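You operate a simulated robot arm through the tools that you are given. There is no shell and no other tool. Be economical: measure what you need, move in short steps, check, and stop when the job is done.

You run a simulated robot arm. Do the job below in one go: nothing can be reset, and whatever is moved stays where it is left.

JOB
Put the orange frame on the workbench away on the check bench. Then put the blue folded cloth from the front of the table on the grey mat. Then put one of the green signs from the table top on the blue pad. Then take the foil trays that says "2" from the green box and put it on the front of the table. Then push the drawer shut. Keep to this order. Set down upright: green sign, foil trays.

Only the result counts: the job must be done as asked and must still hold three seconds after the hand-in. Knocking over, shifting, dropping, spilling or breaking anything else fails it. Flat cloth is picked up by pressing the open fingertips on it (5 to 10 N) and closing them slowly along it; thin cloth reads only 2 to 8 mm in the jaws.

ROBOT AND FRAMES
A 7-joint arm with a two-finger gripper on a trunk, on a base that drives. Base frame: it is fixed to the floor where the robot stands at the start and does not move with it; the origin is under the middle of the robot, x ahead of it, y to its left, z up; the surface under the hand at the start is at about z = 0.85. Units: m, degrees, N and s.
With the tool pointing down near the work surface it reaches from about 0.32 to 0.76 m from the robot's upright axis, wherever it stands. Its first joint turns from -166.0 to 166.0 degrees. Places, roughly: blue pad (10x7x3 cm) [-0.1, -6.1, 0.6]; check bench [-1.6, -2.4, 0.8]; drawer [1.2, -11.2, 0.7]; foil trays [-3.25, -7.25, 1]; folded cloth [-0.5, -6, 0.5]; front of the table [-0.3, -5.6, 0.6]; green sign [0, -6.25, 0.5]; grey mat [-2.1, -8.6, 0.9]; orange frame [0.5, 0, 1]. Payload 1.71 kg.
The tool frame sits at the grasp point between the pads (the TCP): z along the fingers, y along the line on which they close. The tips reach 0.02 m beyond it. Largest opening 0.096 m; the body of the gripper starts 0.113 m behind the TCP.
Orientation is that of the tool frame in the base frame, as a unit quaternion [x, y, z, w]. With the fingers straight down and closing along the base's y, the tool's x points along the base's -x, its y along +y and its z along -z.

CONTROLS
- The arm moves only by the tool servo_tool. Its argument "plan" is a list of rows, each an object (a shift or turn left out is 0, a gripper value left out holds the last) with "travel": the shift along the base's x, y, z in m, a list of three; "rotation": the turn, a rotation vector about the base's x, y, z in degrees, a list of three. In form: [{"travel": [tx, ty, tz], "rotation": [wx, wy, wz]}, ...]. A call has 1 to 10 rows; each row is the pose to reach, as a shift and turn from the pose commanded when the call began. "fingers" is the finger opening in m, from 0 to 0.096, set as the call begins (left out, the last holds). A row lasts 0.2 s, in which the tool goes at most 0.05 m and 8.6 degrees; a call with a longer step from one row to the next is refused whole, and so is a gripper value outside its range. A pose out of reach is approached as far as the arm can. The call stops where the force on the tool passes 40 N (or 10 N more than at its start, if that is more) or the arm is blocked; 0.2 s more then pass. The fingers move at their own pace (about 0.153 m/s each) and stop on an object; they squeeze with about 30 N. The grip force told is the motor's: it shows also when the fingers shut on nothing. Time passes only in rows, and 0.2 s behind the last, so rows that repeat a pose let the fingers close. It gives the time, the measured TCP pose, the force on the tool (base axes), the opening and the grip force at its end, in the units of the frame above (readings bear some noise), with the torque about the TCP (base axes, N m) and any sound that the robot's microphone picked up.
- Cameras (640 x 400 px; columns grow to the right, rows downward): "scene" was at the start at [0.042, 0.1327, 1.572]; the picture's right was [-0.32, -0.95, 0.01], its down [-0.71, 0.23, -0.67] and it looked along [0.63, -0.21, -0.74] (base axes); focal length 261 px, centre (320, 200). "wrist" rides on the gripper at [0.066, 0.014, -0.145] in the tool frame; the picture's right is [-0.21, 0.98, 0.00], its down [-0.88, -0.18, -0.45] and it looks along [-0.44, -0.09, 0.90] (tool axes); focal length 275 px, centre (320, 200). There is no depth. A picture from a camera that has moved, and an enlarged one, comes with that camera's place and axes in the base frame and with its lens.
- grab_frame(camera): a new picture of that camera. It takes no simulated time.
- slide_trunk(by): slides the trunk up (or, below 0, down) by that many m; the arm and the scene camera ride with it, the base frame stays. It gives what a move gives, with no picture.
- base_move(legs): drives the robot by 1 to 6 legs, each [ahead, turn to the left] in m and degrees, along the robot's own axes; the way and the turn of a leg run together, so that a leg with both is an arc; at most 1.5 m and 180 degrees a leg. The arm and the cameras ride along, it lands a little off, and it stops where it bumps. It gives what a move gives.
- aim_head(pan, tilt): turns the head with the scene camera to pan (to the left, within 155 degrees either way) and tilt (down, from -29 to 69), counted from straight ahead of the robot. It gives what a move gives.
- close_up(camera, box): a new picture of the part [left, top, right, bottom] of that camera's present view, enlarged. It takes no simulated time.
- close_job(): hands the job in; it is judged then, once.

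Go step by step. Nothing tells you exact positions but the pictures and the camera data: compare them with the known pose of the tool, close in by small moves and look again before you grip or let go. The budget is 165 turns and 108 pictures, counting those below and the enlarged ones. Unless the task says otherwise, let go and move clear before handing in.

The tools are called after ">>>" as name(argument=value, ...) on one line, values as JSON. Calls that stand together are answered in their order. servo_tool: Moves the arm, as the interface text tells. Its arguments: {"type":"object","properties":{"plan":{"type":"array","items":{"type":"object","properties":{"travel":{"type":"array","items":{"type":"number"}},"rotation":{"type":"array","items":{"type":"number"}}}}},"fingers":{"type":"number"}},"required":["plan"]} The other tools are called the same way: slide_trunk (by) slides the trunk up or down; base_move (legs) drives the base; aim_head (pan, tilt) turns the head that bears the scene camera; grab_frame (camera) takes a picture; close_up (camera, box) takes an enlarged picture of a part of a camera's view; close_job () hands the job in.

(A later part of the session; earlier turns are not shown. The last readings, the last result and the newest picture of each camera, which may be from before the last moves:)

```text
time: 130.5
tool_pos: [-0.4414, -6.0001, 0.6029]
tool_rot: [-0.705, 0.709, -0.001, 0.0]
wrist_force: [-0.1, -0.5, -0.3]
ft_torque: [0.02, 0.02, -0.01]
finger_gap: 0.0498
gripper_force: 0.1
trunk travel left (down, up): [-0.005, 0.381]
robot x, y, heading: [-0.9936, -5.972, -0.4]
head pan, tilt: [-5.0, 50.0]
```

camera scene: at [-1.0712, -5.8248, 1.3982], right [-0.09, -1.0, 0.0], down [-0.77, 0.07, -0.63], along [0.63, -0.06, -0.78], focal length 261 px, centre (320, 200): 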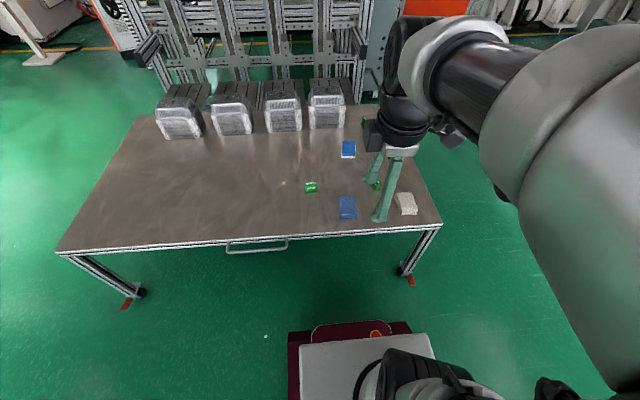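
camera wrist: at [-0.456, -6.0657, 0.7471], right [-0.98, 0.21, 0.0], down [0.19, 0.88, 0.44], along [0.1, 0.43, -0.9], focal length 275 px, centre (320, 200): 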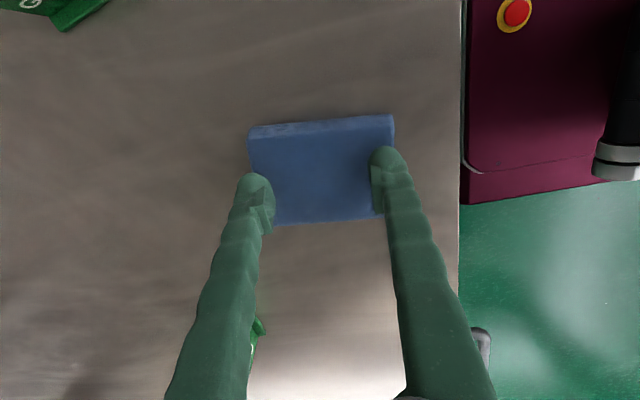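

>>> servo_tool(plan=[{"travel": [0, 0, -0.001]}, {"travel": [0, 0, -0.002]}, {"travel": [0, 0, -0.003]}])

>>> servo_tool(plan=[{"travel": [0, 0, -0.001]}, {"travel": [0, 0, -0.002]}])

```text
time: 131.3
tool_pos: [-0.4419, -6.0002, 0.5997]
tool_rot: [-0.705, 0.709, -0.001, 0.0]
wrist_force: [-1.0, 0.5, 11.8]
ft_torque: [0.03, 0.14, -0.02]
finger_gap: 0.05
gripper_force: 0.1
trunk travel left (down, up): [-0.005, 0.381]
robot x, y, heading: [-0.9957, -5.9794, -0.4]
head pan, tilt: [-5.0, 50.0]
```

```text
time: 131.9
tool_pos: [-0.4421, -5.9995, 0.5985]
tool_rot: [-0.705, 0.709, -0.003, 0.002]
wrist_force: [-4.0, 0.1, 35.4]
ft_torque: [-0.02, 0.73, -0.02]
finger_gap: 0.05
gripper_force: 0.0
trunk travel left (down, up): [-0.005, 0.381]
robot x, y, heading: [-0.9945, -5.9765, -0.4]
head pan, tilt: [-5.0, 50.0]
```

Too firm; I back up to about 8 N and close in steps.

>>> servo_tool(plan=[{"travel": [0, 0, 0.0024]}, {"travel": [0, 0, 0.0024]}])

>>> servo_tool(fingers=0.04, plan=[{"travel": [0, 0, 0]}])

>>> servo_tool(fingers=0.03, plan=[{"travel": [0, 0, 0]}])

```text
time: 132.5
tool_pos: [-0.4425, -5.9999, 0.5991]
tool_rot: [-0.705, 0.709, -0.002, 0.0]
wrist_force: [4.2, 0.1, 21.0]
ft_torque: [0.0, 0.16, 0.01]
finger_gap: 0.05
gripper_force: 0.1
trunk travel left (down, up): [-0.005, 0.381]
robot x, y, heading: [-0.9952, -5.9803, -0.1]
head pan, tilt: [-5.0, 50.0]
```

```text
time: 132.9
tool_pos: [-0.4435, -6.0003, 0.5995]
tool_rot: [-0.705, 0.709, -0.001, 0.0]
wrist_force: [-4.1, -0.2, 26.9]
ft_torque: [-0.01, 0.2, 0.0]
finger_gap: 0.0382
gripper_force: 0.0
trunk travel left (down, up): [-0.005, 0.381]
robot x, y, heading: [-0.9922, -5.9729, -0.1]
head pan, tilt: [-5.0, 50.0]
```

```text
time: 133.3
tool_pos: [-0.4436, -5.9993, 0.5999]
tool_rot: [-0.706, 0.708, -0.001, 0.0]
wrist_force: [-7.0, 1.1, 30.2]
ft_torque: [0.02, 0.2, 0.04]
finger_gap: 0.0275
gripper_force: 0.1
trunk travel left (down, up): [-0.005, 0.381]
robot x, y, heading: [-0.9933, -5.9743, -0.4]
head pan, tilt: [-5.0, 50.0]
```

Force is still high; I ease up 1.5 mm and look.

>>> servo_tool(plan=[{"travel": [0, 0, 0.0015]}, {"travel": [0, 0, 0.0015]}])

>>> close_up(camera="wrist", box=[220, 100, 440, 240])

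```text
time: 133.9
tool_pos: [-0.4427, -5.9997, 0.6006]
tool_rot: [-0.706, 0.709, 0.0, -0.001]
wrist_force: [-4.6, -0.2, 11.1]
ft_torque: [-0.04, 0.04, 0.0]
finger_gap: 0.0277
gripper_force: 0.2
trunk travel left (down, up): [-0.005, 0.381]
robot x, y, heading: [-0.9886, -5.9755, -0.3]
head pan, tilt: [-5.0, 50.0]
```

```text
2.86 times, centred on (330, 170) of wrist
camera zoom: at [-0.457, -6.0656, 0.7452], right [-0.98, 0.21, 0.0], down [0.19, 0.88, 0.44], along [0.09, 0.43, -0.9], focal length 786 px, centre (291, 286)
```

zoom: 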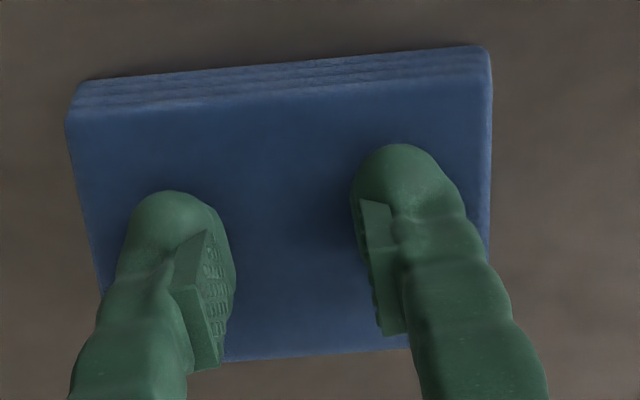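

Pressing at 11 N on the cloth; I continue closing.

>>> servo_tool(fingers=0.018, plan=[{"travel": [0, 0, 0.0003]}])

>>> servo_tool(fingers=0.01, plan=[{"travel": [0, 0, 0]}])

>>> servo_tool(fingers=0.0, plan=[{"travel": [0, 0, 0]}, {"travel": [0, 0, 0]}])

>>> close_up(camera="wrist", box=[220, 100, 440, 240])

```text
time: 134.3
tool_pos: [-0.4418, -5.9991, 0.6016]
tool_rot: [-0.705, 0.709, 0.0, -0.001]
wrist_force: [1.2, 0.4, 1.2]
ft_torque: [0.02, 0.0, 0.0]
finger_gap: 0.0173
gripper_force: 0.1
trunk travel left (down, up): [-0.005, 0.381]
robot x, y, heading: [-0.9937, -5.9745, -0.3]
head pan, tilt: [-5.0, 50.0]
```

```text
time: 134.7
tool_pos: [-0.4431, -5.9999, 0.6005]
tool_rot: [-0.705, 0.709, -0.001, -0.001]
wrist_force: [0.4, -0.4, 0.6]
ft_torque: [-0.02, -0.03, -0.01]
finger_gap: 0.0101
gripper_force: 0.0
trunk travel left (down, up): [-0.005, 0.381]
robot x, y, heading: [-0.9921, -5.9773, -0.2]
head pan, tilt: [-5.0, 50.0]
```

```text
time: 135.3
tool_pos: [-0.4424, -5.9998, 0.6008]
tool_rot: [-0.705, 0.709, -0.001, -0.001]
wrist_force: [0.2, 0.0, -0.7]
ft_torque: [0.02, -0.01, 0.02]
finger_gap: 0.0001
gripper_force: 29.7
trunk travel left (down, up): [-0.005, 0.381]
robot x, y, heading: [-0.9965, -5.9737, -0.2]
head pan, tilt: [-5.0, 50.0]
```

```text
2.86 times, centred on (330, 170) of wrist
camera zoom: at [-0.4558, -6.0655, 0.7461], right [-0.98, 0.21, 0.0], down [0.19, 0.88, 0.44], along [0.09, 0.43, -0.9], focal length 786 px, centre (291, 286)
```

zoom: 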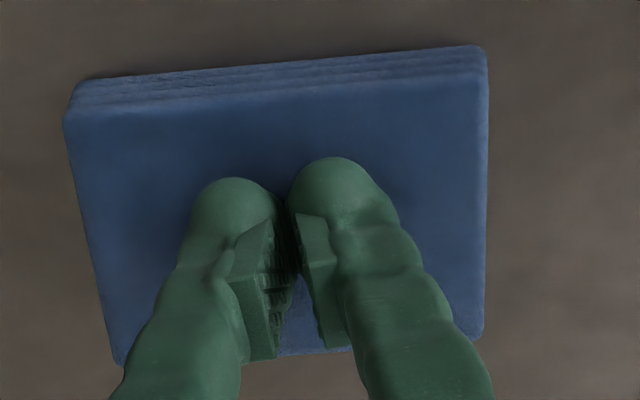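

The fingers slid without cloth as the press was lost. I lift, reopen, and press again, holding force while closing.

>>> servo_tool(fingers=0.05, plan=[{"travel": [0, 0, 0.006]}, {"travel": [0, 0, 0.006]}, {"travel": [0, 0, 0.001]}, {"travel": [0, 0, 0.0]}, {"travel": [0, 0, -0.001]}])

>>> servo_tool(plan=[{"travel": [0, 0, -0.0005]}, {"travel": [0, 0, -0.0005]}])

```text
time: 136.5
tool_pos: [-0.442, -5.9993, 0.5999]
tool_rot: [-0.705, 0.709, 0.0, 0.0]
wrist_force: [-0.6, 0.2, 0.9]
ft_torque: [0.02, 0.02, -0.02]
finger_gap: 0.0502
gripper_force: 0.0
trunk travel left (down, up): [-0.005, 0.381]
robot x, y, heading: [-0.9929, -5.9791, -0.1]
head pan, tilt: [-5.0, 50.0]
```

```text
time: 137.1
tool_pos: [-0.4428, -6.0002, 0.5992]
tool_rot: [-0.705, 0.709, 0.0, 0.0]
wrist_force: [-0.3, -1.3, 3.7]
ft_torque: [-0.05, 0.05, -0.02]
finger_gap: 0.0501
gripper_force: 0.2
trunk travel left (down, up): [-0.005, 0.381]
robot x, y, heading: [-0.9893, -5.9761, -0.3]
head pan, tilt: [-5.0, 50.0]
```

>>> servo_tool(plan=[{"travel": [0, 0, -0.0004]}, {"travel": [0, 0, -0.0004]}])

>>> servo_tool(fingers=0.042, plan=[{"travel": [0, 0, 0]}])

>>> servo_tool(fingers=0.034, plan=[{"travel": [0, 0, 0]}])

```text
time: 137.7
tool_pos: [-0.4427, -6.0, 0.5979]
tool_rot: [-0.705, 0.709, -0.001, 0.0]
wrist_force: [-0.2, -1.1, 8.5]
ft_torque: [0.02, 0.09, -0.01]
finger_gap: 0.0501
gripper_force: 0.2
trunk travel left (down, up): [-0.005, 0.381]
robot x, y, heading: [-0.9962, -5.9779, -0.4]
head pan, tilt: [-5.0, 50.0]
```

```text
time: 138.1
tool_pos: [-0.4425, -6.0002, 0.5989]
tool_rot: [-0.705, 0.709, -0.002, -0.001]
wrist_force: [-3.0, -0.2, 15.4]
ft_torque: [0.01, 0.13, 0.01]
finger_gap: 0.0406
gripper_force: 0.0
trunk travel left (down, up): [-0.005, 0.381]
robot x, y, heading: [-0.9941, -5.9773, -0.4]
head pan, tilt: [-5.0, 50.0]
```

```text
time: 138.5
tool_pos: [-0.4422, -5.9997, 0.5995]
tool_rot: [-0.706, 0.709, -0.002, 0.001]
wrist_force: [-4.6, 0.0, 19.2]
ft_torque: [0.0, 0.15, 0.03]
finger_gap: 0.0344
gripper_force: 0.9
trunk travel left (down, up): [-0.005, 0.381]
robot x, y, heading: [-0.9921, -5.9745, -0.4]
head pan, tilt: [-5.0, 50.0]
```

Tips sink a little as they close; I raise about 0.6 mm per step to hold roughly 8–10 N.

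>>> servo_tool(fingers=0.027, plan=[{"travel": [0, 0, 0.0012]}])

>>> servo_tool(fingers=0.02, plan=[{"travel": [0, 0, 0.0002]}])

```text
time: 138.9
tool_pos: [-0.4416, -6.0001, 0.5995]
tool_rot: [-0.706, 0.709, -0.001, 0.0]
wrist_force: [3.8, -0.4, 9.5]
ft_torque: [0.04, 0.0, 0.01]
finger_gap: 0.0224
gripper_force: 0.1
trunk travel left (down, up): [-0.005, 0.381]
robot x, y, heading: [-0.9943, -5.9801, -0.1]
head pan, tilt: [-5.0, 50.0]
```

```text
time: 139.3
tool_pos: [-0.4429, -6.0006, 0.6006]
tool_rot: [-0.705, 0.709, -0.001, -0.001]
wrist_force: [0.7, 1.2, 7.7]
ft_torque: [0.04, 0.03, 0.02]
finger_gap: 0.0168
gripper_force: 0.1
trunk travel left (down, up): [-0.005, 0.381]
robot x, y, heading: [-0.9937, -5.9784, -0.1]
head pan, tilt: [-5.0, 50.0]
```

>>> servo_tool(fingers=0.012, plan=[{"travel": [0, 0, -0.0003]}])

>>> servo_tool(fingers=0.006, plan=[{"travel": [0, 0, -0.0003]}])

>>> close_up(camera="wrist", box=[220, 100, 440, 240])

```text
time: 139.7
tool_pos: [-0.4428, -6.0005, 0.5995]
tool_rot: [-0.705, 0.709, -0.001, 0.0]
wrist_force: [-1.9, -1.2, 9.6]
ft_torque: [-0.01, 0.04, 0.02]
finger_gap: 0.0079
gripper_force: 0.1
trunk travel left (down, up): [-0.005, 0.381]
robot x, y, heading: [-0.9962, -5.9764, -0.3]
head pan, tilt: [-5.0, 50.0]
```

```text
time: 140.1
tool_pos: [-0.442, -6.0, 0.6004]
tool_rot: [-0.705, 0.709, -0.001, 0.0]
wrist_force: [0.6, -0.4, 7.9]
ft_torque: [0.02, 0.02, -0.01]
finger_gap: 0.0059
gripper_force: 0.1
trunk travel left (down, up): [-0.005, 0.381]
robot x, y, heading: [-0.9944, -5.9758, -0.2]
head pan, tilt: [-5.0, 50.0]
```

```text
2.86 times, centred on (330, 170) of wrist
camera zoom: at [-0.4559, -6.0658, 0.7451], right [-0.98, 0.21, 0.0], down [0.19, 0.88, 0.44], along [0.1, 0.43, -0.9], focal length 786 px, centre (291, 286)
```

zoom: 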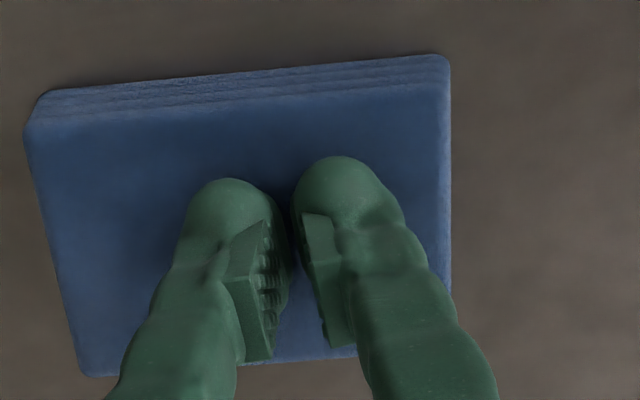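

>>> servo_tool(fingers=0.0, plan=[{"travel": [0, 0, 0]}, {"travel": [0, 0, 0]}, {"travel": [0, 0, 0]}])

```text
time: 140.9
tool_pos: [-0.442, -6.0002, 0.5993]
tool_rot: [-0.705, 0.709, -0.001, 0.0]
wrist_force: [0.4, -0.4, 7.0]
ft_torque: [0.02, -0.04, -0.03]
finger_gap: 0.0059
gripper_force: 29.5
trunk travel left (down, up): [-0.005, 0.381]
robot x, y, heading: [-0.9927, -5.9735, -0.4]
head pan, tilt: [-5.0, 50.0]
```

The gap holds at 5.9 mm, so cloth is in the jaws. I lift and check.

>>> servo_tool(plan=[{"travel": [0, 0, 0.02]}, {"travel": [0, 0, 0.05]}, {"travel": [0, 0, 0.09]}, {"travel": [0, 0, 0.13]}, {"travel": [0, 0, 0.13]}])

>>> grab_frame(camera="wrist")

```text
time: 142.1
tool_pos: [-0.4435, -5.9999, 0.7298]
tool_rot: [-0.704, 0.71, -0.001, -0.001]
wrist_force: [-0.3, -0.4, 0.6]
ft_torque: [0.01, 0.01, 0.02]
finger_gap: 0.0002
gripper_force: 29.6
trunk travel left (down, up): [-0.005, 0.381]
robot x, y, heading: [-0.9892, -5.9733, 0.1]
head pan, tilt: [-5.0, 50.0]
```

```text
70 pictures are left
camera wrist: at [-0.4577, -6.0652, 0.8739], right [-0.98, 0.21, 0.0], down [0.19, 0.88, 0.44], along [0.09, 0.43, -0.9], focal length 275 px, centre (320, 200)
```

wrist: 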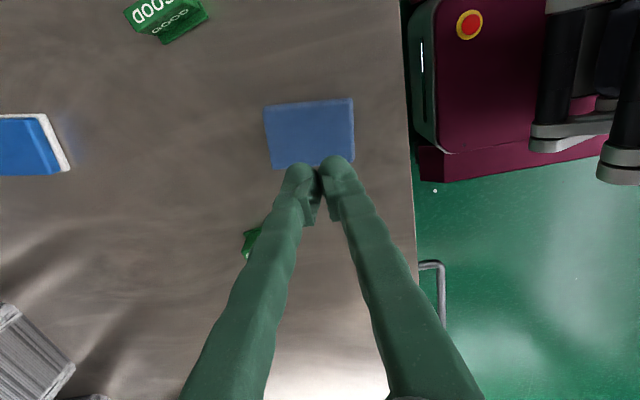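

It slipped on lifting. I retry centred on the cloth with a wider start and a firmer, steadier press.

>>> servo_tool(fingers=0.06, plan=[{"travel": [0.009, -0.003, -0.04]}, {"travel": [0.009, -0.003, -0.08]}, {"travel": [0.009, -0.003, -0.115]}, {"travel": [0.009, -0.003, -0.125]}, {"travel": [0.009, -0.003, -0.128]}, {"travel": [0.009, -0.003, -0.13]}])

>>> servo_tool(plan=[{"travel": [0, 0, -0.0006]}, {"travel": [0, 0, -0.0006]}])

```text
time: 143.5
tool_pos: [-0.4342, -6.0042, 0.5996]
tool_rot: [-0.706, 0.709, -0.001, 0.0]
wrist_force: [0.4, -0.2, 0.0]
ft_torque: [0.0, 0.01, 0.0]
finger_gap: 0.0602
gripper_force: 0.0
trunk travel left (down, up): [-0.005, 0.381]
robot x, y, heading: [-0.9938, -5.9774, -0.2]
head pan, tilt: [-5.0, 50.0]
```

```text
time: 144.1
tool_pos: [-0.4336, -6.0025, 0.5987]
tool_rot: [-0.705, 0.709, -0.001, -0.001]
wrist_force: [-0.3, -0.7, 3.1]
ft_torque: [-0.02, 0.08, -0.01]
finger_gap: 0.0603
gripper_force: 0.2
trunk travel left (down, up): [-0.005, 0.381]
robot x, y, heading: [-0.9955, -5.9743, -0.4]
head pan, tilt: [-5.0, 50.0]
```

>>> servo_tool(plan=[{"travel": [0, 0, -0.0006]}, {"travel": [0, 0, -0.0006]}])

>>> servo_tool(fingers=0.052, plan=[{"travel": [0, 0, 0]}])

>>> servo_tool(fingers=0.044, plan=[{"travel": [0, 0, 0.0003]}])

>>> servo_tool(fingers=0.036, plan=[{"travel": [0, 0, 0.0003]}])

```text
time: 144.7
tool_pos: [-0.4337, -6.004, 0.5985]
tool_rot: [-0.705, 0.709, -0.001, 0.0]
wrist_force: [-2.5, -3.8, 6.9]
ft_torque: [-0.03, 0.07, 0.0]
finger_gap: 0.0603
gripper_force: 0.7
trunk travel left (down, up): [-0.005, 0.381]
robot x, y, heading: [-0.9929, -5.9802, -0.2]
head pan, tilt: [-5.0, 50.0]
```

```text
time: 145.1
tool_pos: [-0.4336, -6.0023, 0.5986]
tool_rot: [-0.705, 0.709, -0.002, 0.0]
wrist_force: [-2.7, -0.3, 11.9]
ft_torque: [0.0, 0.16, 0.04]
finger_gap: 0.0508
gripper_force: 0.1
trunk travel left (down, up): [-0.005, 0.381]
robot x, y, heading: [-0.9944, -5.9775, -0.5]
head pan, tilt: [-5.0, 50.0]
```

```text
time: 145.5
tool_pos: [-0.4324, -6.0027, 0.5999]
tool_rot: [-0.706, 0.709, -0.002, 0.001]
wrist_force: [-1.9, 0.7, 15.3]
ft_torque: [-0.01, 0.13, 0.03]
finger_gap: 0.0447
gripper_force: 0.6
trunk travel left (down, up): [-0.005, 0.381]
robot x, y, heading: [-0.9906, -5.9747, -0.2]
head pan, tilt: [-5.0, 50.0]
```

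```text
time: 145.9
tool_pos: [-0.4326, -6.0035, 0.6005]
tool_rot: [-0.705, 0.709, -0.002, 0.0]
wrist_force: [-2.5, 0.6, 23.4]
ft_torque: [0.01, -0.02, 0.02]
finger_gap: 0.0265
gripper_force: 0.1
trunk travel left (down, up): [-0.005, 0.381]
robot x, y, heading: [-0.9949, -5.9776, -0.4]
head pan, tilt: [-5.0, 50.0]
```

>>> servo_tool(fingers=0.022, plan=[{"travel": [0, 0, 0.0008]}])

>>> servo_tool(fingers=0.016, plan=[{"travel": [0, 0, 0.0003]}])

>>> close_up(camera="wrist", box=[220, 100, 440, 240])

```text
time: 146.3
tool_pos: [-0.4329, -6.0036, 0.6014]
tool_rot: [-0.705, 0.709, -0.001, 0.0]
wrist_force: [-2.5, -0.9, 17.9]
ft_torque: [-0.06, -0.03, 0.0]
finger_gap: 0.0131
gripper_force: 0.1
trunk travel left (down, up): [-0.005, 0.381]
robot x, y, heading: [-0.9927, -5.9752, -0.2]
head pan, tilt: [-5.0, 50.0]
```

```text
time: 146.7
tool_pos: [-0.4328, -6.0025, 0.5997]
tool_rot: [-0.705, 0.709, -0.001, -0.001]
wrist_force: [-0.1, -1.4, 13.7]
ft_torque: [-0.04, 0.03, -0.02]
finger_gap: 0.0134
gripper_force: 0.0
trunk travel left (down, up): [-0.005, 0.381]
robot x, y, heading: [-0.9949, -5.9798, -0.2]
head pan, tilt: [-5.0, 50.0]
```

```text
2.86 times, centred on (330, 170) of wrist
camera zoom: at [-0.4473, -6.0683, 0.7451], right [-0.98, 0.21, 0.0], down [0.19, 0.88, 0.44], along [0.1, 0.43, -0.9], focal length 786 px, centre (291, 286)
```

zoom: 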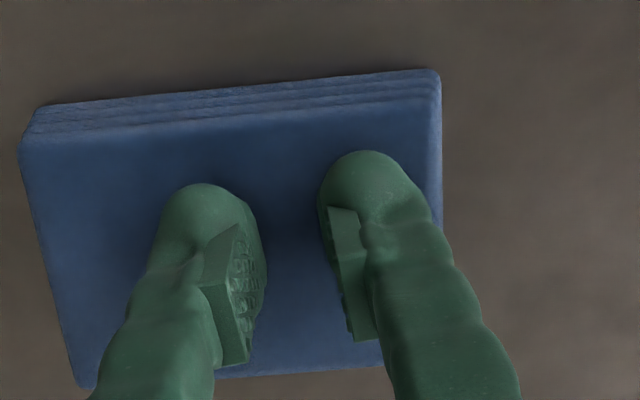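

>>> servo_tool(fingers=0.007, plan=[{"travel": [0, 0, 0]}])

>>> servo_tool(fingers=0.0, plan=[{"travel": [0, 0, 0]}, {"travel": [0, 0, 0]}])

>>> servo_tool(plan=[{"travel": [0, 0, 0.001]}, {"travel": [0, 0, 0.002]}, {"travel": [0, 0, 0.004]}, {"travel": [0, 0, 0.006]}, {"travel": [0, 0, 0.009]}, {"travel": [0, 0, 0.012]}])

```text
time: 147.1
tool_pos: [-0.4335, -6.0039, 0.6001]
tool_rot: [-0.705, 0.709, -0.001, -0.001]
wrist_force: [-1.2, -0.8, 10.5]
ft_torque: [0.0, -0.02, 0.0]
finger_gap: 0.0069
gripper_force: 0.2
trunk travel left (down, up): [-0.005, 0.381]
robot x, y, heading: [-0.992, -5.9731, -0.2]
head pan, tilt: [-5.0, 50.0]
```

```text
time: 147.7
tool_pos: [-0.4334, -6.0022, 0.6004]
tool_rot: [-0.706, 0.709, 0.0, 0.0]
wrist_force: [0.4, 1.2, 7.1]
ft_torque: [-0.01, 0.05, 0.03]
finger_gap: 0.0058
gripper_force: 29.3
trunk travel left (down, up): [-0.005, 0.381]
robot x, y, heading: [-0.9937, -5.9761, -0.3]
head pan, tilt: [-5.0, 50.0]
```

```text
time: 149.1
tool_pos: [-0.433, -6.0023, 0.6125]
tool_rot: [-0.705, 0.709, 0.0, 0.0]
wrist_force: [0.2, 0.3, 0.4]
ft_torque: [0.01, -0.03, -0.02]
finger_gap: 0.0001
gripper_force: 29.1
trunk travel left (down, up): [-0.005, 0.381]
robot x, y, heading: [-0.9939, -5.9772, -0.0]
head pan, tilt: [-5.0, 50.0]
```

The top-pinch only catches about 6 mm and slips. The folded stack looks ~1.5 cm thick and 0.07 m wide, so I'll raise, turn the tool to close across its width, and look.

>>> servo_tool(fingers=0.096, plan=[{"travel": [0.002, 0, 0.03], "rotation": [0, 0, -8.5]}, {"travel": [0.004, 0, 0.06], "rotation": [0, 0, -17]}, {"travel": [0.006, 0, 0.09], "rotation": [0, 0, -25.5]}, {"travel": [0.008, 0, 0.1], "rotation": [0, 0, -34]}, {"travel": [0.01, 0, 0.1], "rotation": [0, 0, -42.5]}, {"travel": [0.012, 0, 0.1], "rotation": [0, 0, -51]}, {"travel": [0.014, 0, 0.1], "rotation": [0, 0, -59.5]}, {"travel": [0.014, 0, 0.1], "rotation": [0, 0, -68]}, {"travel": [0.014, 0, 0.1], "rotation": [0, 0, -76.5]}, {"travel": [0.014, 0, 0.1], "rotation": [0, 0, -85]}])

>>> servo_tool(plan=[{"rotation": [0, 0, -8]}, {"rotation": [0, 0, -8]}])

>>> grab_frame(camera="wrist")

>>> close_up(camera="scene", box=[290, 150, 450, 260])

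```text
time: 151.3
tool_pos: [-0.4186, -6.0038, 0.7121]
tool_rot: [-0.04, 0.999, -0.001, -0.002]
wrist_force: [0.7, -0.3, 0.5]
ft_torque: [0.0, 0.02, -0.01]
finger_gap: 0.0959
gripper_force: 0.0
trunk travel left (down, up): [-0.005, 0.381]
robot x, y, heading: [-0.991, -5.9775, -0.3]
head pan, tilt: [-5.0, 50.0]
```

```text
time: 151.9
tool_pos: [-0.4196, -6.0026, 0.7118]
tool_rot: [0.03, 1.0, -0.001, -0.002]
wrist_force: [0.2, 0.2, 0.0]
ft_torque: [-0.01, 0.01, 0.02]
finger_gap: 0.096
gripper_force: 0.1
trunk travel left (down, up): [-0.005, 0.381]
robot x, y, heading: [-0.9929, -5.9755, -0.4]
head pan, tilt: [-5.0, 50.0]
```

```text
68 pictures are left
camera wrist: at [-0.4828, -5.9849, 0.8568], right [0.26, 0.96, 0.0], down [0.87, -0.24, 0.44], along [0.43, -0.12, -0.9], focal length 275 px, centre (320, 200)
```

wrist: 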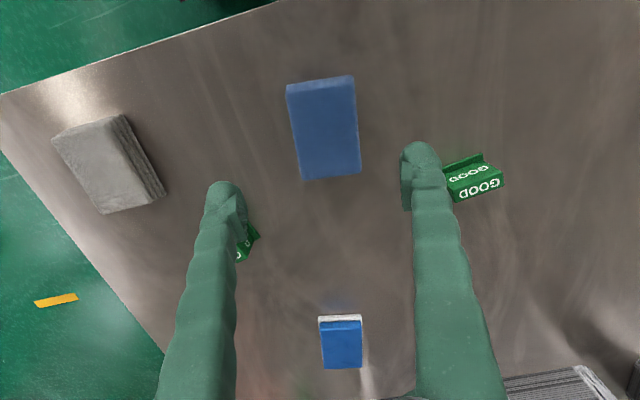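

```text
3.64 times, centred on (370, 205) of scene
camera zoom: at [-0.9523, -5.8252, 1.3982], right [-0.09, -1.0, 0.0], down [-0.77, 0.07, -0.63], along [0.63, -0.06, -0.78], focal length 948 px, centre (138, 182)
```

zoom: 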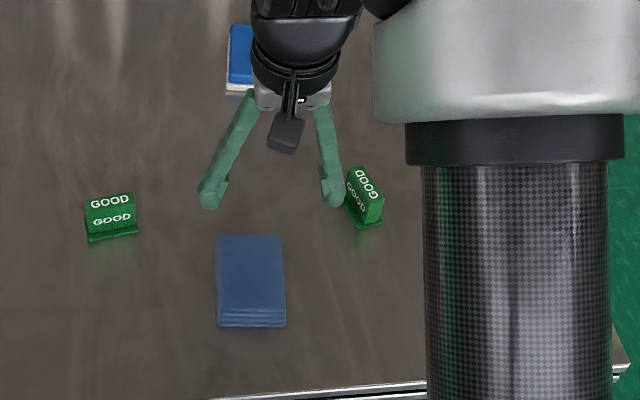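

The cloth is 0.093 × 0.068 m, centred about (−0.425, −5.997). I straddle its width and go down in small steps.

>>> servo_tool(plan=[{"travel": [-0.005, 0.006, -0.04], "rotation": [0, 0, -3]}, {"travel": [-0.005, 0.006, -0.08], "rotation": [0, 0, -3]}, {"travel": [-0.005, 0.006, -0.1], "rotation": [0, 0, -3]}, {"travel": [-0.005, 0.006, -0.105], "rotation": [0, 0, -3]}])

>>> grab_frame(camera="wrist")

```text
time: 152.9
tool_pos: [-0.4231, -5.9971, 0.6075]
tool_rot: [0.056, 0.998, -0.001, -0.001]
wrist_force: [0.0, 0.2, -1.1]
ft_torque: [0.02, 0.03, -0.01]
finger_gap: 0.0961
gripper_force: 0.0
trunk travel left (down, up): [-0.005, 0.381]
robot x, y, heading: [-0.9906, -5.9761, -0.1]
head pan, tilt: [-5.0, 50.0]
```

```text
66 pictures are left
camera wrist: at [-0.4868, -5.9756, 0.7528], right [0.31, 0.95, 0.0], down [0.85, -0.28, 0.44], along [0.42, -0.14, -0.9], focal length 275 px, centre (320, 200)
```

wrist: 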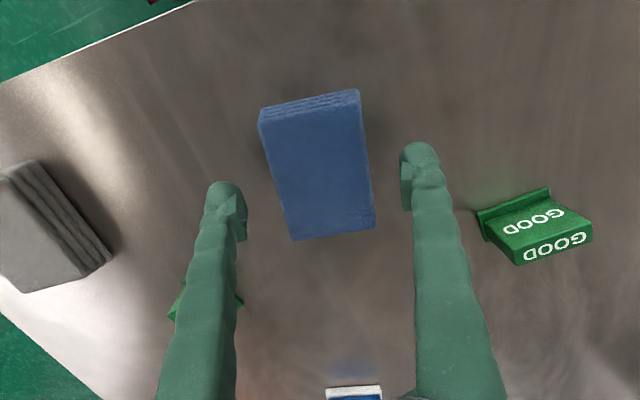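

Fingers straddle cleanly. Going down the last 2–3 cm in small steps until near the table.

>>> servo_tool(plan=[{"travel": [0, 0, -0.01]}, {"travel": [0, 0, -0.015]}, {"travel": [0, 0, -0.018]}, {"travel": [0, 0, -0.021]}, {"travel": [0, 0, -0.023]}, {"travel": [0, 0, -0.025]}, {"travel": [0, 0, -0.026]}])

```text
time: 154.5
tool_pos: [-0.4242, -5.9961, 0.5805]
tool_rot: [0.055, 0.998, -0.001, -0.001]
wrist_force: [-0.5, 0.0, 0.1]
ft_torque: [0.01, 0.02, 0.03]
finger_gap: 0.0961
gripper_force: 0.0
trunk travel left (down, up): [-0.005, 0.381]
robot x, y, heading: [-0.9941, -5.9787, -0.3]
head pan, tilt: [-5.0, 50.0]
```

>>> servo_tool(plan=[{"travel": [0, 0, -0.002]}, {"travel": [0, 0, -0.003]}, {"travel": [0, 0, -0.004]}, {"travel": [0, 0, -0.005]}])

```text
time: 155.5
tool_pos: [-0.4236, -5.9972, 0.5764]
tool_rot: [0.054, 0.999, 0.0, -0.002]
wrist_force: [-0.2, 0.4, 0.8]
ft_torque: [0.01, 0.01, -0.03]
finger_gap: 0.096
gripper_force: 0.2
trunk travel left (down, up): [-0.005, 0.381]
robot x, y, heading: [-0.9959, -5.976, -0.3]
head pan, tilt: [-5.0, 50.0]
```

Overlap is about 2 cm. Closing on the sides now.

>>> servo_tool(fingers=0.04, plan=[{"travel": [0, 0, 0]}, {"travel": [0, 0, 0]}, {"travel": [0, 0, 0]}])

>>> grab_frame(camera="wrist")

```text
time: 156.3
tool_pos: [-0.4236, -5.9973, 0.5766]
tool_rot: [0.054, 0.999, 0.0, -0.002]
wrist_force: [0.2, 1.4, 2.6]
ft_torque: [-0.01, -0.02, 0.0]
finger_gap: 0.0706
gripper_force: 30.1
trunk travel left (down, up): [-0.005, 0.381]
robot x, y, heading: [-0.9916, -5.9781, -0.6]
head pan, tilt: [-5.0, 50.0]
```

```text
65 pictures are left
camera wrist: at [-0.4869, -5.9758, 0.7215], right [0.31, 0.95, 0.0], down [0.85, -0.28, 0.44], along [0.42, -0.14, -0.9], focal length 275 px, centre (320, 200)
```

wrist: 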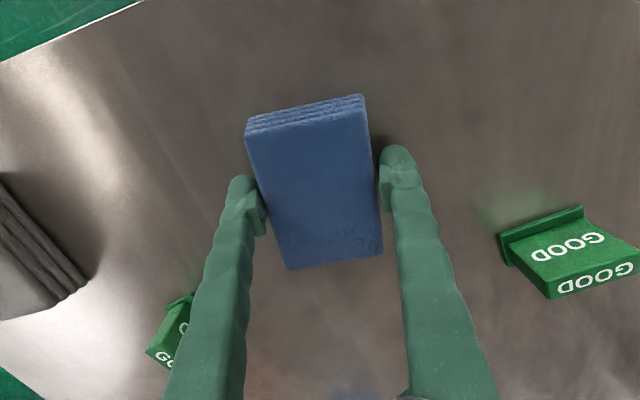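

It holds at 0.071 m with full force — it behaves as a firm stack. I lift.

>>> servo_tool(plan=[{"travel": [0, 0, 0.01]}, {"travel": [0, 0, 0.03]}, {"travel": [0, 0, 0.06]}, {"travel": [0, 0, 0.1]}, {"travel": [0, 0, 0.14]}, {"travel": [0, 0, 0.18]}, {"travel": [0, 0, 0.22]}])

>>> grab_frame(camera="wrist")

```text
time: 157.9
tool_pos: [-0.4242, -5.9964, 0.7971]
tool_rot: [0.056, 0.998, -0.001, -0.002]
wrist_force: [-0.2, -0.1, -1.0]
ft_torque: [-0.01, 0.02, 0.0]
finger_gap: 0.0702
gripper_force: 29.9
trunk travel left (down, up): [-0.005, 0.381]
robot x, y, heading: [-0.993, -5.9802, -0.3]
head pan, tilt: [-5.0, 50.0]
```

```text
64 pictures are left
camera wrist: at [-0.4861, -5.9764, 0.9423], right [0.31, 0.95, 0.0], down [0.85, -0.28, 0.44], along [0.42, -0.14, -0.9], focal length 275 px, centre (320, 200)
```

wrist: 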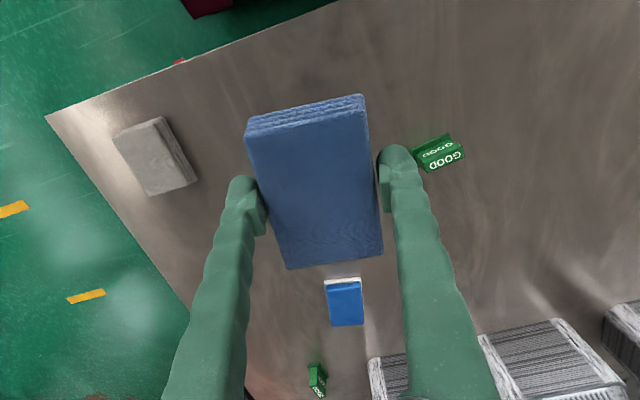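

Cloth is held. I raise the trunk, back away and look toward the grey mat.

>>> slide_trunk(by=0.25)

>>> base_move(legs=[[-0.8, 0], [0, -90]])

>>> aim_head(pan=-5, tilt=20)

>>> grab_frame(camera="scene")

```text
time: 160.4
tool_pos: [-0.423, -5.9969, 1.0454]
tool_rot: [0.055, 0.999, -0.001, -0.002]
wrist_force: [-0.6, 1.1, 0.3]
ft_torque: [0.0, -0.01, -0.01]
finger_gap: 0.0698
gripper_force: 30.0
trunk travel left (down, up): [-0.255, 0.131]
robot x, y, heading: [-0.9925, -5.9768, -0.3]
head pan, tilt: [-5.0, 50.0]
```

```text
time: 169.7
tool_pos: [-1.8463, -6.5407, 1.0457]
tool_rot: [0.757, 0.653, 0.0, -0.002]
wrist_force: [-0.6, -0.3, -0.2]
ft_torque: [0.01, -0.02, -0.06]
finger_gap: 0.0697
gripper_force: 29.8
trunk travel left (down, up): [-0.255, 0.131]
robot x, y, heading: [-1.7977, -5.9715, -92.4]
head pan, tilt: [-5.0, 50.0]
```

```text
time: 170.7
tool_pos: [-1.8464, -6.5245, 1.0552]
tool_rot: [0.757, 0.654, -0.004, 0.004]
wrist_force: [-0.7, 0.8, -0.4]
ft_torque: [0.03, 0.0, -0.02]
finger_gap: 0.0698
gripper_force: 30.3
trunk travel left (down, up): [-0.255, 0.131]
robot x, y, heading: [-1.7978, -5.9727, -92.3]
head pan, tilt: [-5.0, 20.0]
```

```text
63 pictures are left
camera scene: at [-1.6542, -6.0346, 1.6926], right [-0.99, 0.13, 0.0], down [0.04, 0.36, -0.93], along [-0.12, -0.93, -0.36], focal length 261 px, centre (320, 200)
```

scene: 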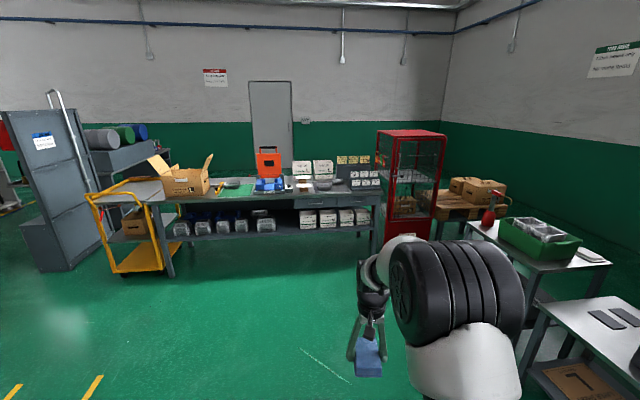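

>>> close_up(camera="scene", box=[160, 140, 400, 260])

>>> close_up(camera="scene", box=[430, 170, 640, 300])

```text
2.67 times, centred on (280, 200) of scene
camera zoom: at [-1.6542, -6.0346, 1.6926], right [-0.99, 0.13, 0.0], down [0.04, 0.36, -0.93], along [-0.12, -0.93, -0.36], focal length 696 px, centre (427, 200)
```

zoom: 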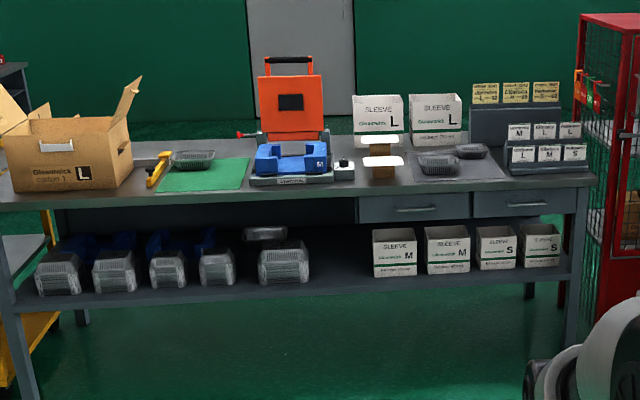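

```text
3.05 times, centred on (535, 235) of scene
camera zoom: at [-1.6542, -6.0346, 1.6926], right [-0.99, 0.13, 0.0], down [0.04, 0.36, -0.93], along [-0.12, -0.93, -0.36], focal length 795 px, centre (-335, 93)
```

zoom: 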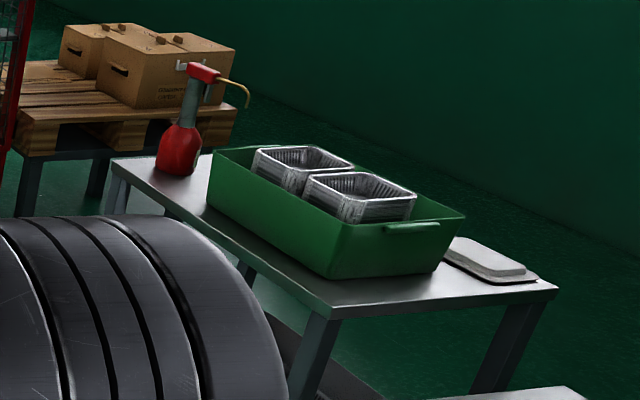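

The grey mat is on the back bench near (−2.1, −8.5) with two dark trays on it; the green box with foil trays is on a table near (−3.2, −7.2). I drive to the back bench.

>>> base_move(legs=[[0, -8.2], [1.5, 0], [0, 10.5]])

>>> aim_head(pan=0, tilt=40)

>>> grab_frame(camera="scene")

```text
time: 180.1
tool_pos: [-2.1143, -8.0043, 1.0539]
tool_rot: [0.748, 0.664, -0.005, 0.004]
wrist_force: [-0.6, -0.8, -0.4]
ft_torque: [-0.01, 0.03, 0.05]
finger_gap: 0.0695
gripper_force: 29.5
trunk travel left (down, up): [-0.255, 0.131]
robot x, y, heading: [-2.085, -7.4471, -90.8]
head pan, tilt: [-5.0, 20.0]
```

```text
time: 180.9
tool_pos: [-2.1147, -7.9864, 1.0628]
tool_rot: [0.748, 0.664, -0.01, 0.009]
wrist_force: [0.5, -1.3, -0.8]
ft_torque: [0.02, -0.01, 0.0]
finger_gap: 0.0695
gripper_force: 30.3
trunk travel left (down, up): [-0.255, 0.131]
robot x, y, heading: [-2.0852, -7.446, -90.8]
head pan, tilt: [0.0, 40.0]
```

```text
60 pictures are left
camera scene: at [-1.9287, -7.5015, 1.6614], right [-1.0, 0.01, 0.0], down [0.01, 0.66, -0.76], along [-0.01, -0.76, -0.66], focal length 261 px, centre (320, 200)
```

scene: 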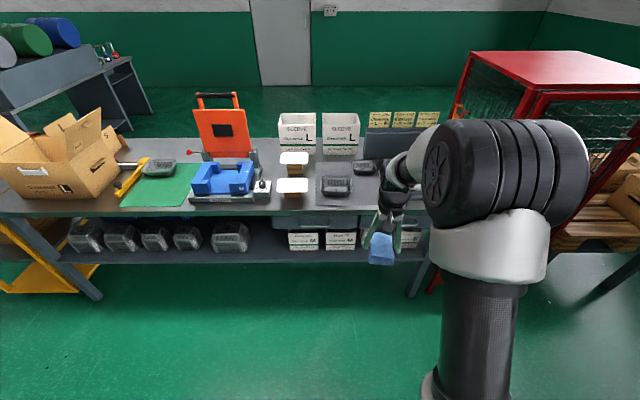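

>>> close_up(camera="scene", box=[250, 110, 450, 235])

>>> grab_frame(camera="wrist")

```text
3.20 times, centred on (350, 172) of scene
camera zoom: at [-1.9287, -7.5015, 1.6614], right [-1.0, 0.01, 0.0], down [0.01, 0.66, -0.76], along [-0.01, -0.76, -0.66], focal length 835 px, centre (224, 288)
```

zoom: 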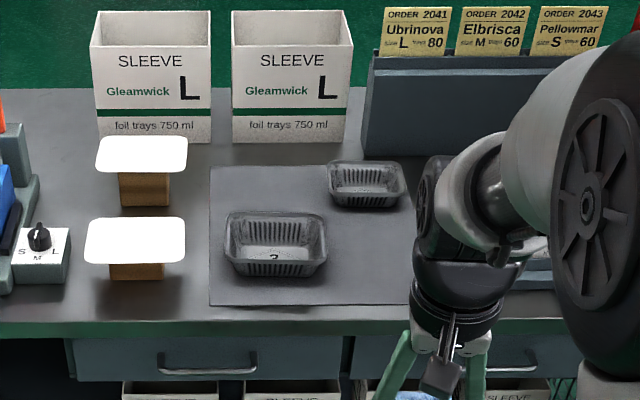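

```text
58 pictures are left
camera wrist: at [-2.0923, -7.9209, 1.2057], right [0.95, -0.32, 0.01], down [-0.29, -0.84, 0.47], along [-0.14, -0.45, -0.88], focal length 275 px, centre (320, 200)
```

wrist: 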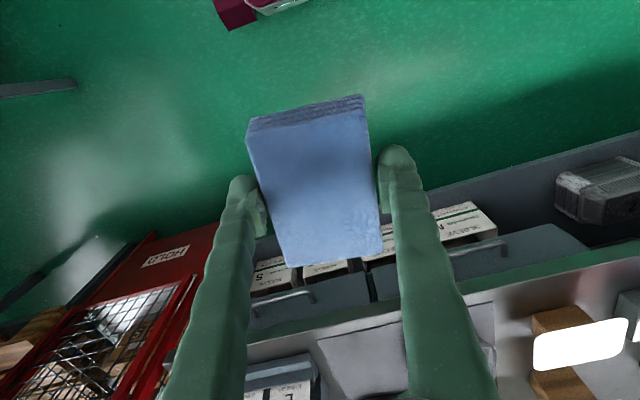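

Mat spans x −1.92…−2.244, y −8.37…−8.72; the free spot is its front-right part near (−2.165, −8.455). I drive 0.45 m closer.

>>> base_move(legs=[[0.45, 0]])

>>> grab_frame(camera="wrist")

```text
time: 183.8
tool_pos: [-2.126, -8.4322, 1.0625]
tool_rot: [0.749, 0.662, -0.01, 0.009]
wrist_force: [0.1, -0.5, -0.8]
ft_torque: [0.01, -0.02, -0.01]
finger_gap: 0.0696
gripper_force: 29.8
trunk travel left (down, up): [-0.255, 0.131]
robot x, y, heading: [-2.0894, -7.8927, -90.7]
head pan, tilt: [0.0, 40.0]
```

```text
57 pictures are left
camera wrist: at [-2.1022, -8.3655, 1.2056], right [0.95, -0.33, 0.01], down [-0.29, -0.83, 0.47], along [-0.15, -0.44, -0.88], focal length 275 px, centre (320, 200)
```

wrist: 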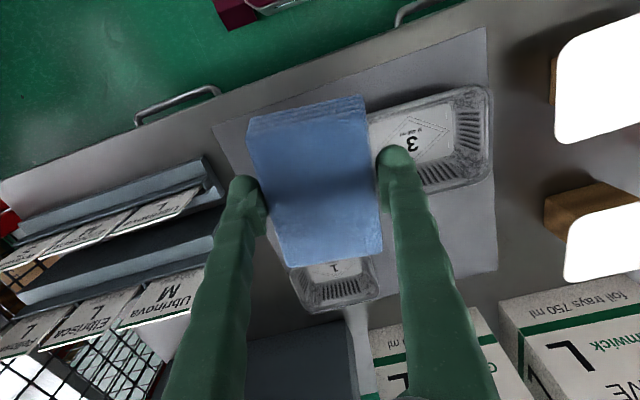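

I align over the free spot (−2.155, −8.455), levelling, and come down to z ≈ 0.94.

>>> servo_tool(plan=[{"travel": [-0.015, -0.012, 0], "rotation": [0.8, 0, 3]}, {"travel": [-0.029, -0.023, 0], "rotation": [1.5, 0, 6]}, {"travel": [-0.029, -0.023, -0.04], "rotation": [1.5, 0, 6]}, {"travel": [-0.029, -0.023, -0.08], "rotation": [1.5, 0, 6]}, {"travel": [-0.029, -0.023, -0.11], "rotation": [1.5, 0, 6]}, {"travel": [-0.029, -0.023, -0.12], "rotation": [1.5, 0, 6]}])

>>> grab_frame(camera="wrist")

>>> close_up(camera="scene", box=[270, 180, 470, 320])

```text
time: 185.2
tool_pos: [-2.1527, -8.4363, 0.9514]
tool_rot: [0.713, 0.701, -0.005, 0.006]
wrist_force: [-1.0, 1.2, -1.2]
ft_torque: [0.0, -0.01, -0.03]
finger_gap: 0.0693
gripper_force: 30.1
trunk travel left (down, up): [-0.255, 0.131]
robot x, y, heading: [-2.088, -7.8955, -91.1]
head pan, tilt: [0.0, 40.0]
```

```text
56 pictures are left
camera wrist: at [-2.137, -8.3694, 1.0953], right [0.97, -0.23, 0.0], down [-0.2, -0.87, 0.46], along [-0.1, -0.45, -0.89], focal length 275 px, centre (320, 200)
```

wrist: 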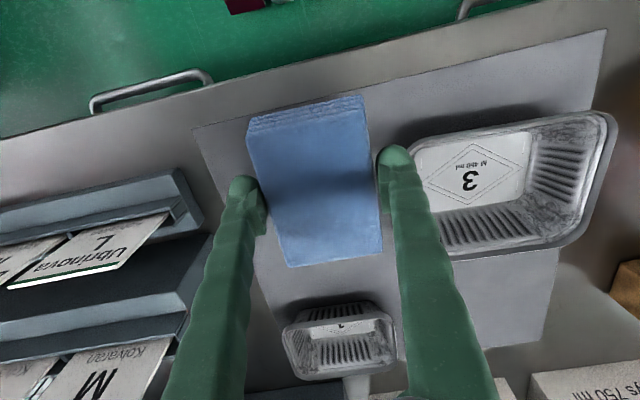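

```text
2.86 times, centred on (370, 250) of scene
camera zoom: at [-1.9359, -7.9457, 1.6614], right [-1.0, 0.02, 0.0], down [0.01, 0.66, -0.76], along [-0.01, -0.76, -0.66], focal length 745 px, centre (177, 57)
```

zoom: 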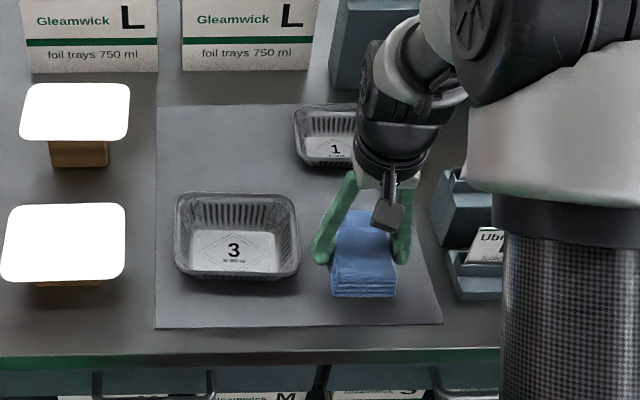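

Cloth is over the free mat area. Lowering gently to contact.

>>> servo_tool(plan=[{"travel": [0, -0.015, -0.015]}, {"travel": [0, -0.015, -0.03]}, {"travel": [0, -0.015, -0.036]}, {"travel": [0, -0.015, -0.041]}])

```text
time: 186.2
tool_pos: [-2.1531, -8.453, 0.9093]
tool_rot: [0.714, 0.7, -0.005, 0.007]
wrist_force: [-0.1, -0.7, -0.2]
ft_torque: [0.01, -0.03, 0.0]
finger_gap: 0.0695
gripper_force: 29.5
trunk travel left (down, up): [-0.255, 0.131]
robot x, y, heading: [-2.088, -7.8879, -91.6]
head pan, tilt: [0.0, 40.0]
```

>>> servo_tool(plan=[{"travel": [0, 0, -0.003]}, {"travel": [0, 0, -0.006]}, {"travel": [0, 0, -0.009]}, {"travel": [0, 0, -0.012]}])

```text
time: 187.2
tool_pos: [-2.1539, -8.4526, 0.8975]
tool_rot: [0.714, 0.7, -0.006, 0.005]
wrist_force: [0.4, 0.5, -0.5]
ft_torque: [0.01, -0.03, 0.01]
finger_gap: 0.0691
gripper_force: 29.8
trunk travel left (down, up): [-0.255, 0.131]
robot x, y, heading: [-2.0935, -7.8911, -91.0]
head pan, tilt: [0.0, 40.0]
```

>>> servo_tool(plan=[{"travel": [0, 0, -0.003]}, {"travel": [0, 0, -0.006]}, {"travel": [0, 0, -0.009]}, {"travel": [0, 0, -0.012]}, {"travel": [0, 0, -0.015]}, {"travel": [0, 0, -0.018]}])

```text
time: 188.6
tool_pos: [-2.153, -8.4534, 0.8827]
tool_rot: [0.713, 0.701, -0.007, 0.008]
wrist_force: [-0.3, -0.2, 24.8]
ft_torque: [1.12, 0.34, 0.0]
finger_gap: 0.0696
gripper_force: 30.4
trunk travel left (down, up): [-0.255, 0.131]
robot x, y, heading: [-2.0898, -7.8921, -91.2]
head pan, tilt: [0.0, 40.0]
```

Contact at about z 0.884. I ease off, open a little and rise.

>>> servo_tool(plan=[{"travel": [0, 0, 0.003]}, {"travel": [0, 0, 0.003]}])

>>> servo_tool(fingers=0.088, plan=[{"travel": [0, 0, 0]}, {"travel": [0, 0, 0]}])

>>> servo_tool(plan=[{"travel": [0, 0, 0.03]}, {"travel": [0, 0, 0.07]}, {"travel": [0, 0, 0.11]}, {"travel": [0, 0, 0.15]}, {"travel": [0, 0.03, 0.17]}, {"travel": [0, 0.07, 0.19]}])

>>> grab_frame(camera="wrist")

>>> close_up(camera="scene", box=[230, 170, 470, 320])

```text
time: 189.2
tool_pos: [-2.1529, -8.452, 0.8826]
tool_rot: [0.715, 0.7, -0.005, 0.006]
wrist_force: [-0.1, -0.1, -0.7]
ft_torque: [-0.03, 0.04, -0.04]
finger_gap: 0.0691
gripper_force: 30.0
trunk travel left (down, up): [-0.255, 0.131]
robot x, y, heading: [-2.0942, -7.8944, -90.9]
head pan, tilt: [0.0, 40.0]
```

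```text
time: 189.8
tool_pos: [-2.1541, -8.453, 0.8829]
tool_rot: [0.714, 0.7, -0.005, 0.006]
wrist_force: [0.5, -0.4, 0.0]
ft_torque: [-0.03, -0.01, -0.02]
finger_gap: 0.0881
gripper_force: 0.1
trunk travel left (down, up): [-0.255, 0.131]
robot x, y, heading: [-2.0878, -7.896, -91.0]
head pan, tilt: [0.0, 40.0]
```

```text
time: 191.2
tool_pos: [-2.153, -8.3822, 1.0733]
tool_rot: [0.714, 0.7, -0.006, 0.007]
wrist_force: [0.3, -0.1, 0.2]
ft_torque: [-0.04, 0.05, 0.0]
finger_gap: 0.0881
gripper_force: 0.0
trunk travel left (down, up): [-0.255, 0.131]
robot x, y, heading: [-2.0896, -7.8903, -91.2]
head pan, tilt: [0.0, 40.0]
```

```text
54 pictures are left
camera wrist: at [-2.1382, -8.3146, 1.2181], right [0.97, -0.23, 0.0], down [-0.2, -0.86, 0.46], along [-0.1, -0.45, -0.89], focal length 275 px, centre (320, 200)
```

wrist: 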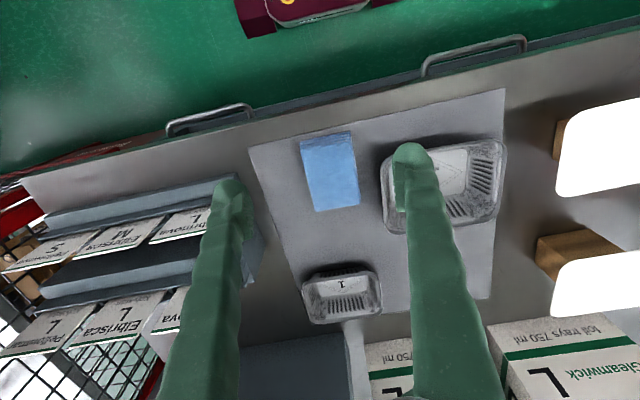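

```text
2.67 times, centred on (350, 245) of scene
camera zoom: at [-1.9356, -7.9442, 1.6614], right [-1.0, 0.02, 0.0], down [0.01, 0.65, -0.76], along [-0.01, -0.76, -0.65], focal length 696 px, centre (240, 80)
```

zoom: 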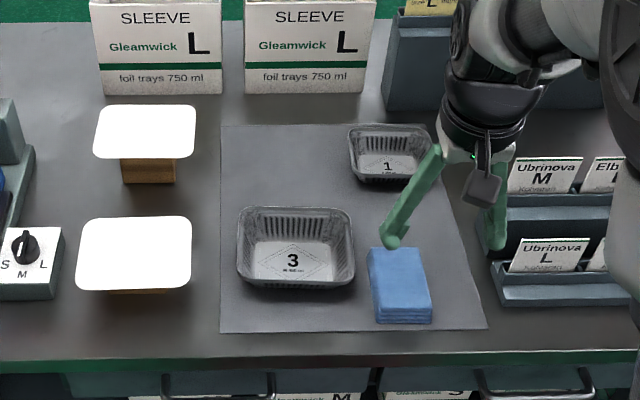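

Cloth is on the mat. Now I go to the right end of the steel table for the sign and pad.

>>> base_move(legs=[[-0.6, 0], [0, 104], [1.5, 0], [0.4, 0], [0, 77]])

>>> aim_head(pan=0, tilt=50)

>>> grab_frame(camera="scene")

```text
time: 213.8
tool_pos: [-0.1512, -6.3642, 1.0717]
tool_rot: [-0.703, 0.712, 0.006, 0.005]
wrist_force: [0.0, -0.4, 0.7]
ft_torque: [0.02, -0.01, -0.01]
finger_gap: 0.0881
gripper_force: 0.0
trunk travel left (down, up): [-0.255, 0.131]
robot x, y, heading: [-0.2087, -6.8579, 89.1]
head pan, tilt: [0.0, 40.0]
```

```text
time: 214.5
tool_pos: [-0.1525, -6.3813, 1.0811]
tool_rot: [-0.702, 0.712, 0.012, 0.011]
wrist_force: [-0.6, -0.3, 0.4]
ft_torque: [0.03, 0.0, -0.04]
finger_gap: 0.0879
gripper_force: 0.0
trunk travel left (down, up): [-0.255, 0.131]
robot x, y, heading: [-0.215, -6.855, 89.2]
head pan, tilt: [0.0, 50.0]
```

```text
52 pictures are left
camera scene: at [-0.3628, -6.8067, 1.6474], right [1.0, -0.01, 0.0], down [-0.01, -0.78, -0.63], along [0.01, 0.63, -0.78], focal length 261 px, centre (320, 200)
```

scene: 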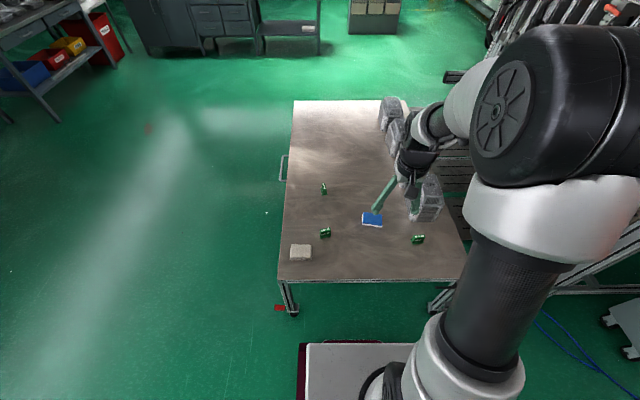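

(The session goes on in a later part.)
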